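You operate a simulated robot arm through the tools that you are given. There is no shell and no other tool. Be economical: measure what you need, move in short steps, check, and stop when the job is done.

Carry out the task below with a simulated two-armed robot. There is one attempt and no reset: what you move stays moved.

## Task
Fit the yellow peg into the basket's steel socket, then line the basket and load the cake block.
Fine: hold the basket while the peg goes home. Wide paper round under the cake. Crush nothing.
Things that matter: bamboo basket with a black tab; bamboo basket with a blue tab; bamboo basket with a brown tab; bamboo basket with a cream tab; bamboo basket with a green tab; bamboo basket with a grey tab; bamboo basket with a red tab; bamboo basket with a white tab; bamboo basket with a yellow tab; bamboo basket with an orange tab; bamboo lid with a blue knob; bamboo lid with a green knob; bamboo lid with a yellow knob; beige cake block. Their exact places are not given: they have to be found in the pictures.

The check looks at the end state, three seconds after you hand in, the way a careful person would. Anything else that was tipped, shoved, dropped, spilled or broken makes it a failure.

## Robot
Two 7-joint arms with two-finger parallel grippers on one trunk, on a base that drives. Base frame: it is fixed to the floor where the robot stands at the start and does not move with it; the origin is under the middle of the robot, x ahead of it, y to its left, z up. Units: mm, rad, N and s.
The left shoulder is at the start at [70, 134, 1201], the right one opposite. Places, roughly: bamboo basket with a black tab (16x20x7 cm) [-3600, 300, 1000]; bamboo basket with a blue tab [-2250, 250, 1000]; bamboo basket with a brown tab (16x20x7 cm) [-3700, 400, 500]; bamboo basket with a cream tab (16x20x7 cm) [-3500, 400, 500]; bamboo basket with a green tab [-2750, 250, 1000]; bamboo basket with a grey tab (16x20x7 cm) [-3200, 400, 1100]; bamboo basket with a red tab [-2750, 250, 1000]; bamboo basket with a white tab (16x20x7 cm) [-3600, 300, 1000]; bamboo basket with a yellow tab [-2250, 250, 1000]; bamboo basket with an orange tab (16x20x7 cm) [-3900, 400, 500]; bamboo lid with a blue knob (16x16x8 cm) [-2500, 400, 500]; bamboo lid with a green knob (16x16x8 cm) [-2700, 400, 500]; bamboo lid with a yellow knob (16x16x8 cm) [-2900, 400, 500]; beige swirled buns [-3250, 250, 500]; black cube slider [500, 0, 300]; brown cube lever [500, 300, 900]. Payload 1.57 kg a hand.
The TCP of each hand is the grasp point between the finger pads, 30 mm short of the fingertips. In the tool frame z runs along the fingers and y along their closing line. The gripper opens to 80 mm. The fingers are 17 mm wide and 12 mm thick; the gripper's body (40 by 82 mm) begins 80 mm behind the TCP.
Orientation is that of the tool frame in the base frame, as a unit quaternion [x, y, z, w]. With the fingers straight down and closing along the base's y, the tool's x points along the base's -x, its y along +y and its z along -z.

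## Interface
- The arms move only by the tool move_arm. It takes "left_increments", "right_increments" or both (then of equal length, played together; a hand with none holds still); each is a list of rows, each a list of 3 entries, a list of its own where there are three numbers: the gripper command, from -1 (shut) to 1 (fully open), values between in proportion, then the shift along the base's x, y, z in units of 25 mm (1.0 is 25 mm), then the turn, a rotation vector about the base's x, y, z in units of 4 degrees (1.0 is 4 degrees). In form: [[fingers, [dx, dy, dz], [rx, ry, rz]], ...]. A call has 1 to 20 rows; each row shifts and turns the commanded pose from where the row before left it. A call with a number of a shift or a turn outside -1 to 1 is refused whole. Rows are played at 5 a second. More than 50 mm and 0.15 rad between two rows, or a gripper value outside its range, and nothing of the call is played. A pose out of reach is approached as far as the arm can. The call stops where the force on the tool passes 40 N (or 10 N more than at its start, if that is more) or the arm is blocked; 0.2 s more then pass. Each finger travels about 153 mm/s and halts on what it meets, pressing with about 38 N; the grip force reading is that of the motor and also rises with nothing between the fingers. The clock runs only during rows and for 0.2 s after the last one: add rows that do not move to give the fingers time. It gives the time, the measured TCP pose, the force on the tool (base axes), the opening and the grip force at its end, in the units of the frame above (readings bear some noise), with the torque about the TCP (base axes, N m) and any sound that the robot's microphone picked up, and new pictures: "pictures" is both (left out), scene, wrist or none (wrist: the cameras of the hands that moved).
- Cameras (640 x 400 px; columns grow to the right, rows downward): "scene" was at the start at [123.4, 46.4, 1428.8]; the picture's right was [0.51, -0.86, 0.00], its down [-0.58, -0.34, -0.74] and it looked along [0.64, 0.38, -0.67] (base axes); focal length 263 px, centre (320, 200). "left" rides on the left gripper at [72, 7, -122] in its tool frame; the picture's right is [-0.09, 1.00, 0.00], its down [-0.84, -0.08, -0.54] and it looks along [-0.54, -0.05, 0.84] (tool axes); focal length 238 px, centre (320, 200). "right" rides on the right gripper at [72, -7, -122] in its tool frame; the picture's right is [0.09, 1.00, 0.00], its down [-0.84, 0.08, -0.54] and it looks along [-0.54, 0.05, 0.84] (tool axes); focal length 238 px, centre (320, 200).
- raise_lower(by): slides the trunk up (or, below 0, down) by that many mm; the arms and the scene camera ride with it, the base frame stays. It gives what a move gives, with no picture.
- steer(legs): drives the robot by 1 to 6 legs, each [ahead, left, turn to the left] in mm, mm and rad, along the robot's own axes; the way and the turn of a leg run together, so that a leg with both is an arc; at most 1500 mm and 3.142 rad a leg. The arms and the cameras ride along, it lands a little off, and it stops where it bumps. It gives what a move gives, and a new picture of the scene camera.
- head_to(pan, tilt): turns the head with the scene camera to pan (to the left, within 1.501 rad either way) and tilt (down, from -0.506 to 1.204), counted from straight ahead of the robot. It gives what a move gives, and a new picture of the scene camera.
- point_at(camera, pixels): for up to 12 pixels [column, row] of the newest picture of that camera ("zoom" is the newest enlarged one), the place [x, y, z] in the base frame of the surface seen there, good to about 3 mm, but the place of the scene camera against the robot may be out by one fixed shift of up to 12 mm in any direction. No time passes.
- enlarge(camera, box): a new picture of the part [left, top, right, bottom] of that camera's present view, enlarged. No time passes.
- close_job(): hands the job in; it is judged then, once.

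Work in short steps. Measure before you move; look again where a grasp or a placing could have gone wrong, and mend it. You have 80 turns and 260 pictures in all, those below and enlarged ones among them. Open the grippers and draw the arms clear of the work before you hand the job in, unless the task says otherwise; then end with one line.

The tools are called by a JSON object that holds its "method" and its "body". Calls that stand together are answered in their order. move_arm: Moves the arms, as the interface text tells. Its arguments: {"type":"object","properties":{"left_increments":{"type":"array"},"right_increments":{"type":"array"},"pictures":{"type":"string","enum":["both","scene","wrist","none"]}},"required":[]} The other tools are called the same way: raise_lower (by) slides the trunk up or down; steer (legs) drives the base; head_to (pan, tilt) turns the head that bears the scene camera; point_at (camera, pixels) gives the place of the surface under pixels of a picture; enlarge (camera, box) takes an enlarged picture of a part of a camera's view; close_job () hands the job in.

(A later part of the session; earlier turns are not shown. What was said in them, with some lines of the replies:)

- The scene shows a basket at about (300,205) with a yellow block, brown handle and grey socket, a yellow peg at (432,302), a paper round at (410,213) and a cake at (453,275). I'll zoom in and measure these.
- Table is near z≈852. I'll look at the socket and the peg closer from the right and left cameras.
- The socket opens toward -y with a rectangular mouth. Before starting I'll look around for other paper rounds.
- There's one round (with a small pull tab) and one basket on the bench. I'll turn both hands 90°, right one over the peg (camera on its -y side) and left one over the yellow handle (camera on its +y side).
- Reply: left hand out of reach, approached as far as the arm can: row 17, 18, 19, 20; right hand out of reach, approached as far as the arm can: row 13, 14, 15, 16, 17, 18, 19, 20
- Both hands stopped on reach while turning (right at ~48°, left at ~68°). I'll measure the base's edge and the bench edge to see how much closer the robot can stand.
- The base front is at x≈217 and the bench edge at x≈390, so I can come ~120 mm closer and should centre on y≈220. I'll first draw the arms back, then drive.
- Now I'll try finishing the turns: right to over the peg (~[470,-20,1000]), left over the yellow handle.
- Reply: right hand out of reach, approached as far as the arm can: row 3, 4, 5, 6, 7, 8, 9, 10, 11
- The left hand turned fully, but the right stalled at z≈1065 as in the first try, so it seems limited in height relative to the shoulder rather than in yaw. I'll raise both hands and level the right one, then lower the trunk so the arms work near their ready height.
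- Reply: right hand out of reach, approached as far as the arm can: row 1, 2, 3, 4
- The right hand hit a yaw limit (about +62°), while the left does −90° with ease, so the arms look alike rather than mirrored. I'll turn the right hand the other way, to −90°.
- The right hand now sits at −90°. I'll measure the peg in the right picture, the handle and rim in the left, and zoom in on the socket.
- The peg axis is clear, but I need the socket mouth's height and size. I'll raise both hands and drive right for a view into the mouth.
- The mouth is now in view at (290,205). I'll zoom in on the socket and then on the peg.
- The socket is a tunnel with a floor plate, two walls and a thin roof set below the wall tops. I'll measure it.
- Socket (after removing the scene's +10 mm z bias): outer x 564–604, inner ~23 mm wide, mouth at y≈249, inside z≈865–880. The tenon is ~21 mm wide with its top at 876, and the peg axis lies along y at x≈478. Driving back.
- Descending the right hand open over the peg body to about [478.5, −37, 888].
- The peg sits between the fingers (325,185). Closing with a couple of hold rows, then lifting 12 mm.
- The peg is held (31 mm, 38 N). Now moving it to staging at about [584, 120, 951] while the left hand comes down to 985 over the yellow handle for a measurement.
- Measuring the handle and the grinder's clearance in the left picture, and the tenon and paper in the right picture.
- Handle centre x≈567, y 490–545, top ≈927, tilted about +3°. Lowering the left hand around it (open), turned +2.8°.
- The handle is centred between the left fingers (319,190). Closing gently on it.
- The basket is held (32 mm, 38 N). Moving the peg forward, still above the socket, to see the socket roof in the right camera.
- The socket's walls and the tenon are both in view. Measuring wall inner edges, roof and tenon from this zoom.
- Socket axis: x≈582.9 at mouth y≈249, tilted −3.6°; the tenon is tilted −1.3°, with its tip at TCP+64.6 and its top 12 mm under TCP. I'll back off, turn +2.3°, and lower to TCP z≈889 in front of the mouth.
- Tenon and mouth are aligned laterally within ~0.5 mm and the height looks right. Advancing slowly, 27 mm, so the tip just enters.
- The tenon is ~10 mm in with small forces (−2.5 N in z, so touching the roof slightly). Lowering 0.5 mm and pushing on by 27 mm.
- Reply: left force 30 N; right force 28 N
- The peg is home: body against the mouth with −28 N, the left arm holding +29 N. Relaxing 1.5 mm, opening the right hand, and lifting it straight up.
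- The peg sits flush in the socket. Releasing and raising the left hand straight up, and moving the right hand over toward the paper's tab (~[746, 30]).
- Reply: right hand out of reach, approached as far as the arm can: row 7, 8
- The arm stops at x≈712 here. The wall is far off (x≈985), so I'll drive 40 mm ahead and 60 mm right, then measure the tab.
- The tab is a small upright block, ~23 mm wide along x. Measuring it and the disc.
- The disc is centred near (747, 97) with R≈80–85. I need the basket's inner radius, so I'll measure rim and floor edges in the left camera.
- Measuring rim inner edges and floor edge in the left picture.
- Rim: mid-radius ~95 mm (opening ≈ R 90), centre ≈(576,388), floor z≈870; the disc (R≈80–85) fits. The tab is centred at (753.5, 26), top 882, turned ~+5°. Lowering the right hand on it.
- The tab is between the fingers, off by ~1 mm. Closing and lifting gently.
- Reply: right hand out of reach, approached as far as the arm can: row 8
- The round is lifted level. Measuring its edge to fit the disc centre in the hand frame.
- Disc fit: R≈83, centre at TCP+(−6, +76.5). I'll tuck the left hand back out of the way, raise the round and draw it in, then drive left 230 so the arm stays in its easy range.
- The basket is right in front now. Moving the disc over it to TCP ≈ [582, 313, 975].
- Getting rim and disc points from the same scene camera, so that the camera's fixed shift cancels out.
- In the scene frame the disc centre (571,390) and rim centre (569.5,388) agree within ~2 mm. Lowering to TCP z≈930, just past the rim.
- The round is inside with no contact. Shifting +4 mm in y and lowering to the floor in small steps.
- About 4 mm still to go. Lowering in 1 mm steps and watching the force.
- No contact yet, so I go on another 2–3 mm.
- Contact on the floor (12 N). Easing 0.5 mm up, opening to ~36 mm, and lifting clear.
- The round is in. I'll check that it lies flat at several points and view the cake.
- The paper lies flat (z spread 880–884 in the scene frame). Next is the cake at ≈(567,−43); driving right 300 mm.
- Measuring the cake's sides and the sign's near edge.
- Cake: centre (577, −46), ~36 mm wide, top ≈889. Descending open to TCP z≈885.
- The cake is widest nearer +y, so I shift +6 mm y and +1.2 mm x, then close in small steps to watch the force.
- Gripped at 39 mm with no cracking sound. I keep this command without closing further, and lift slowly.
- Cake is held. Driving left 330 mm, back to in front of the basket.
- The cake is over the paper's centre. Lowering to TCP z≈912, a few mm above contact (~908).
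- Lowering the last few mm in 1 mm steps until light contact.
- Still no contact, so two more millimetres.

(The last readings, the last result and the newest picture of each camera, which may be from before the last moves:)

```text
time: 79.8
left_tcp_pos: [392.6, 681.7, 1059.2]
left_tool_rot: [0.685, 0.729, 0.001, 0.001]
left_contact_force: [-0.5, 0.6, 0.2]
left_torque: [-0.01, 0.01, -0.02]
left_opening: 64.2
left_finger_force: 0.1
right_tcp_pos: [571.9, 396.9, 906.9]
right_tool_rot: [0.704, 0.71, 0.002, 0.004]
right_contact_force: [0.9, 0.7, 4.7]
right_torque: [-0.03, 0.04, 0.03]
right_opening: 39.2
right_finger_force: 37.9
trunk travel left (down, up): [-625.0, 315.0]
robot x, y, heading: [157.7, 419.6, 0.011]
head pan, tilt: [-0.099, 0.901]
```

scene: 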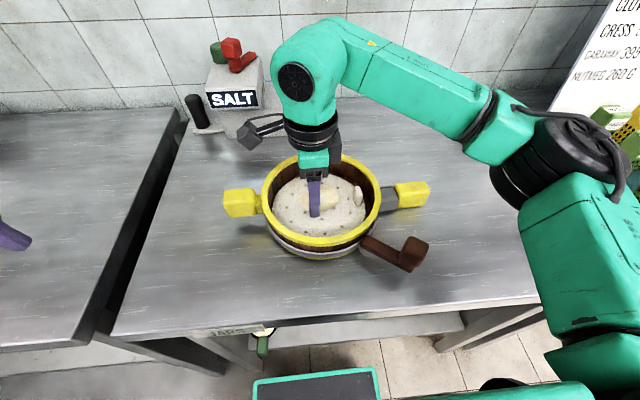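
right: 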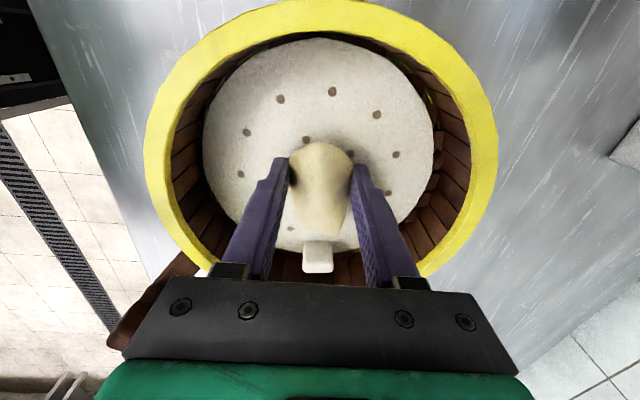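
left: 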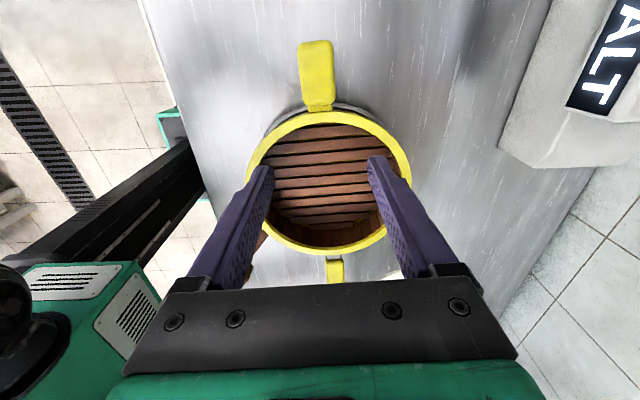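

Light contact (4.7 N). Opening to ~56 mm and lifting straight up.

{"method": "move_arm", "body": {"right_increments": [[0.1, [0, 0, 0], [0, 0, 0]], [0.4, [0, 0, 0], [0, 0, 0]], [0.4, [0, 0, 0.3], [0, 0, 0]], [0.4, [0, 0, 1], [0, 0, 0]], [0.4, [0, 0, 1], [0, 0, 0]], [0.4, [0, 0, 1], [0, 0, 0]], [0.4, [0, 0, 1], [0, 0, 0]], [0.4, [-0.3, -1, 0.4], [0, 0, 0]], [0.4, [-0.3, -1, 0], [0, 0, 0]], [0.4, [-0.3, -1, 0], [0, 0, 0]], [0.4, [-0.3, -1, 0], [0, 0, 0]], [0.4, [-0.3, -1, 0], [0, 0, 0]], [0.4, [-0.3, -1, 0], [0, 0, 0]]]}}

{"method": "enlarge", "body": {"camera": "scene", "box": [210, 130, 440, 280]}}

{"method": "enlarge", "body": {"camera": "scene", "box": [360, 170, 440, 230]}}

```text
time: 82.6
left_tcp_pos: [391.8, 680.4, 1060.4]
left_tool_rot: [0.685, 0.729, 0.001, 0.001]
left_contact_force: [-0.8, 0.7, 0.4]
left_torque: [0.01, 0.01, 0.0]
left_opening: 63.8
left_finger_force: 0.0
right_tcp_pos: [525.5, 245.2, 1024.3]
right_tool_rot: [0.703, 0.711, 0.002, 0.004]
right_contact_force: [-0.3, -0.2, -1.1]
right_torque: [0.02, -0.05, 0.01]
right_opening: 56.1
right_finger_force: 0.0
trunk travel left (down, up): [-625.0, 315.0]
robot x, y, heading: [158.1, 416.5, 0.009]
head pan, tilt: [-0.099, 0.901]
```

scene: 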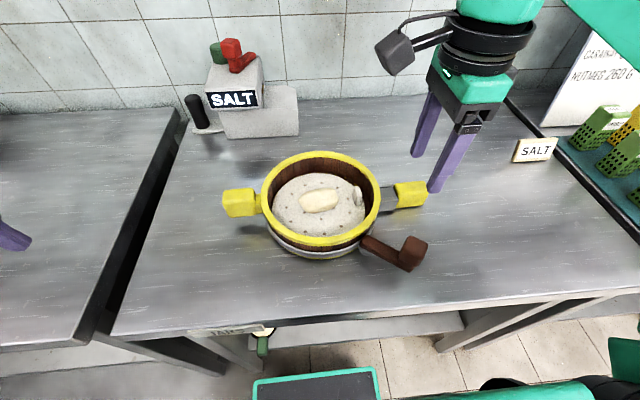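
right: 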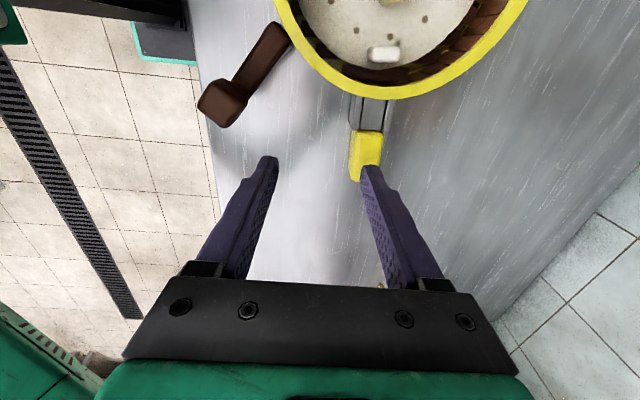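

```text
2.67 times, centred on (325, 205) of scene
```

zoom: 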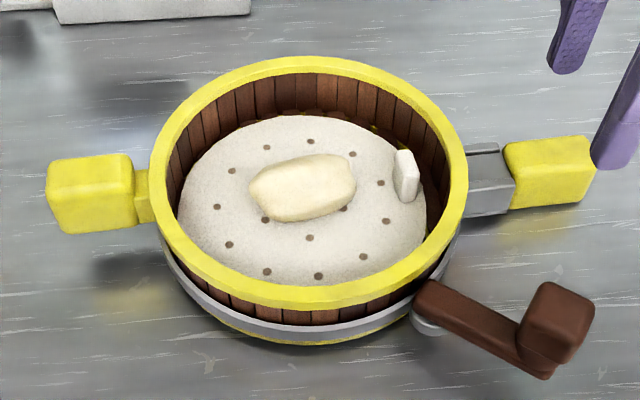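

```text
6.67 times, centred on (400, 200) of scene
```

zoom: 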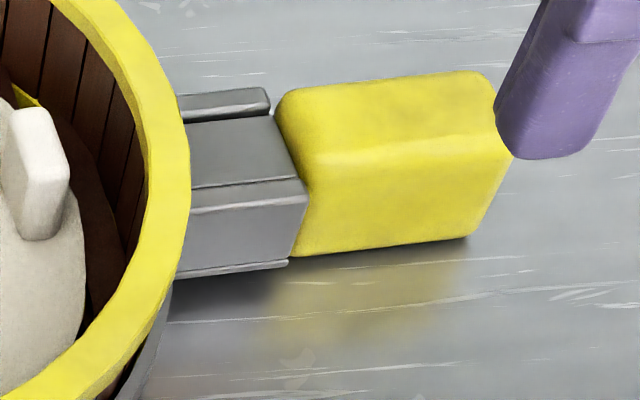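

Peg flush, paper flat, cake centred, and nothing else moved. Opening both grippers and drawing the arms clear of the bench.

{"method": "move_arm", "body": {"right_increments": [[1, [0, -0.5, 1], [0, 0, 0]], [1, [-0.6, -0.5, 1], [0, 0, 0]], [1, [-0.8, 0, 0.3], [0, 0, 0]], [1, [-0.8, 0, 0], [0, 0, 0]], [1, [-0.8, 0, 0], [0, 0, 0]]], "left_increments": [[1, [0, 0, 0.5], [0, 0, 0]], [1, [0, 0, 0.5], [0, 0, 0]], [1, [0, 0, 0], [0, 0, 0]], [1, [0, 0, 0], [0, 0, 0]], [1, [0, 0, 0], [0, 0, 0]]], "pictures": "scene"}}

```text
time: 83.8
left_tcp_pos: [391.7, 682.3, 1085.0]
left_tool_rot: [0.685, 0.728, 0.001, 0.001]
left_contact_force: [0.4, -0.1, 0.2]
left_torque: [0.01, 0.01, -0.02]
left_opening: 80.0
left_finger_force: 0.0
right_tcp_pos: [449.7, 221.2, 1082.3]
right_tool_rot: [0.704, 0.711, 0.002, 0.003]
right_contact_force: [-0.7, 0.4, -0.1]
right_torque: [-0.01, -0.02, -0.01]
right_opening: 80.0
right_finger_force: 0.2
trunk travel left (down, up): [-625.0, 315.0]
robot x, y, heading: [159.8, 415.7, 0.012]
head pan, tilt: [-0.099, 0.901]
```

scene: 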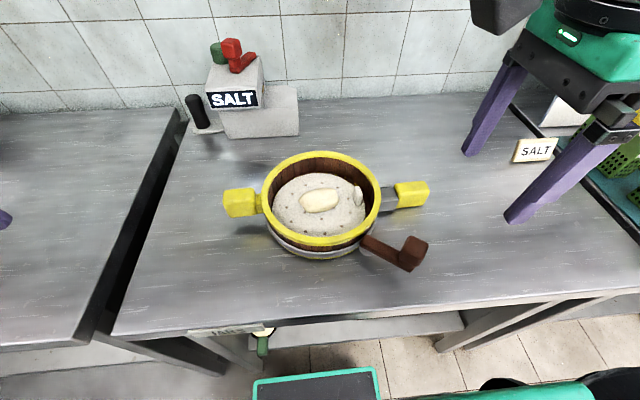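

The arms are clear and the grippers open, so I hand in.

{"method": "close_job", "body": {}}

```text
The job is handed in.
```

The job is handed in: the yellow peg is seated in the basket's steel socket (the left hand held the basket while it went in), the paper round lies flat inside, and the cake block sits on it. The last picture showed nothing else moved.
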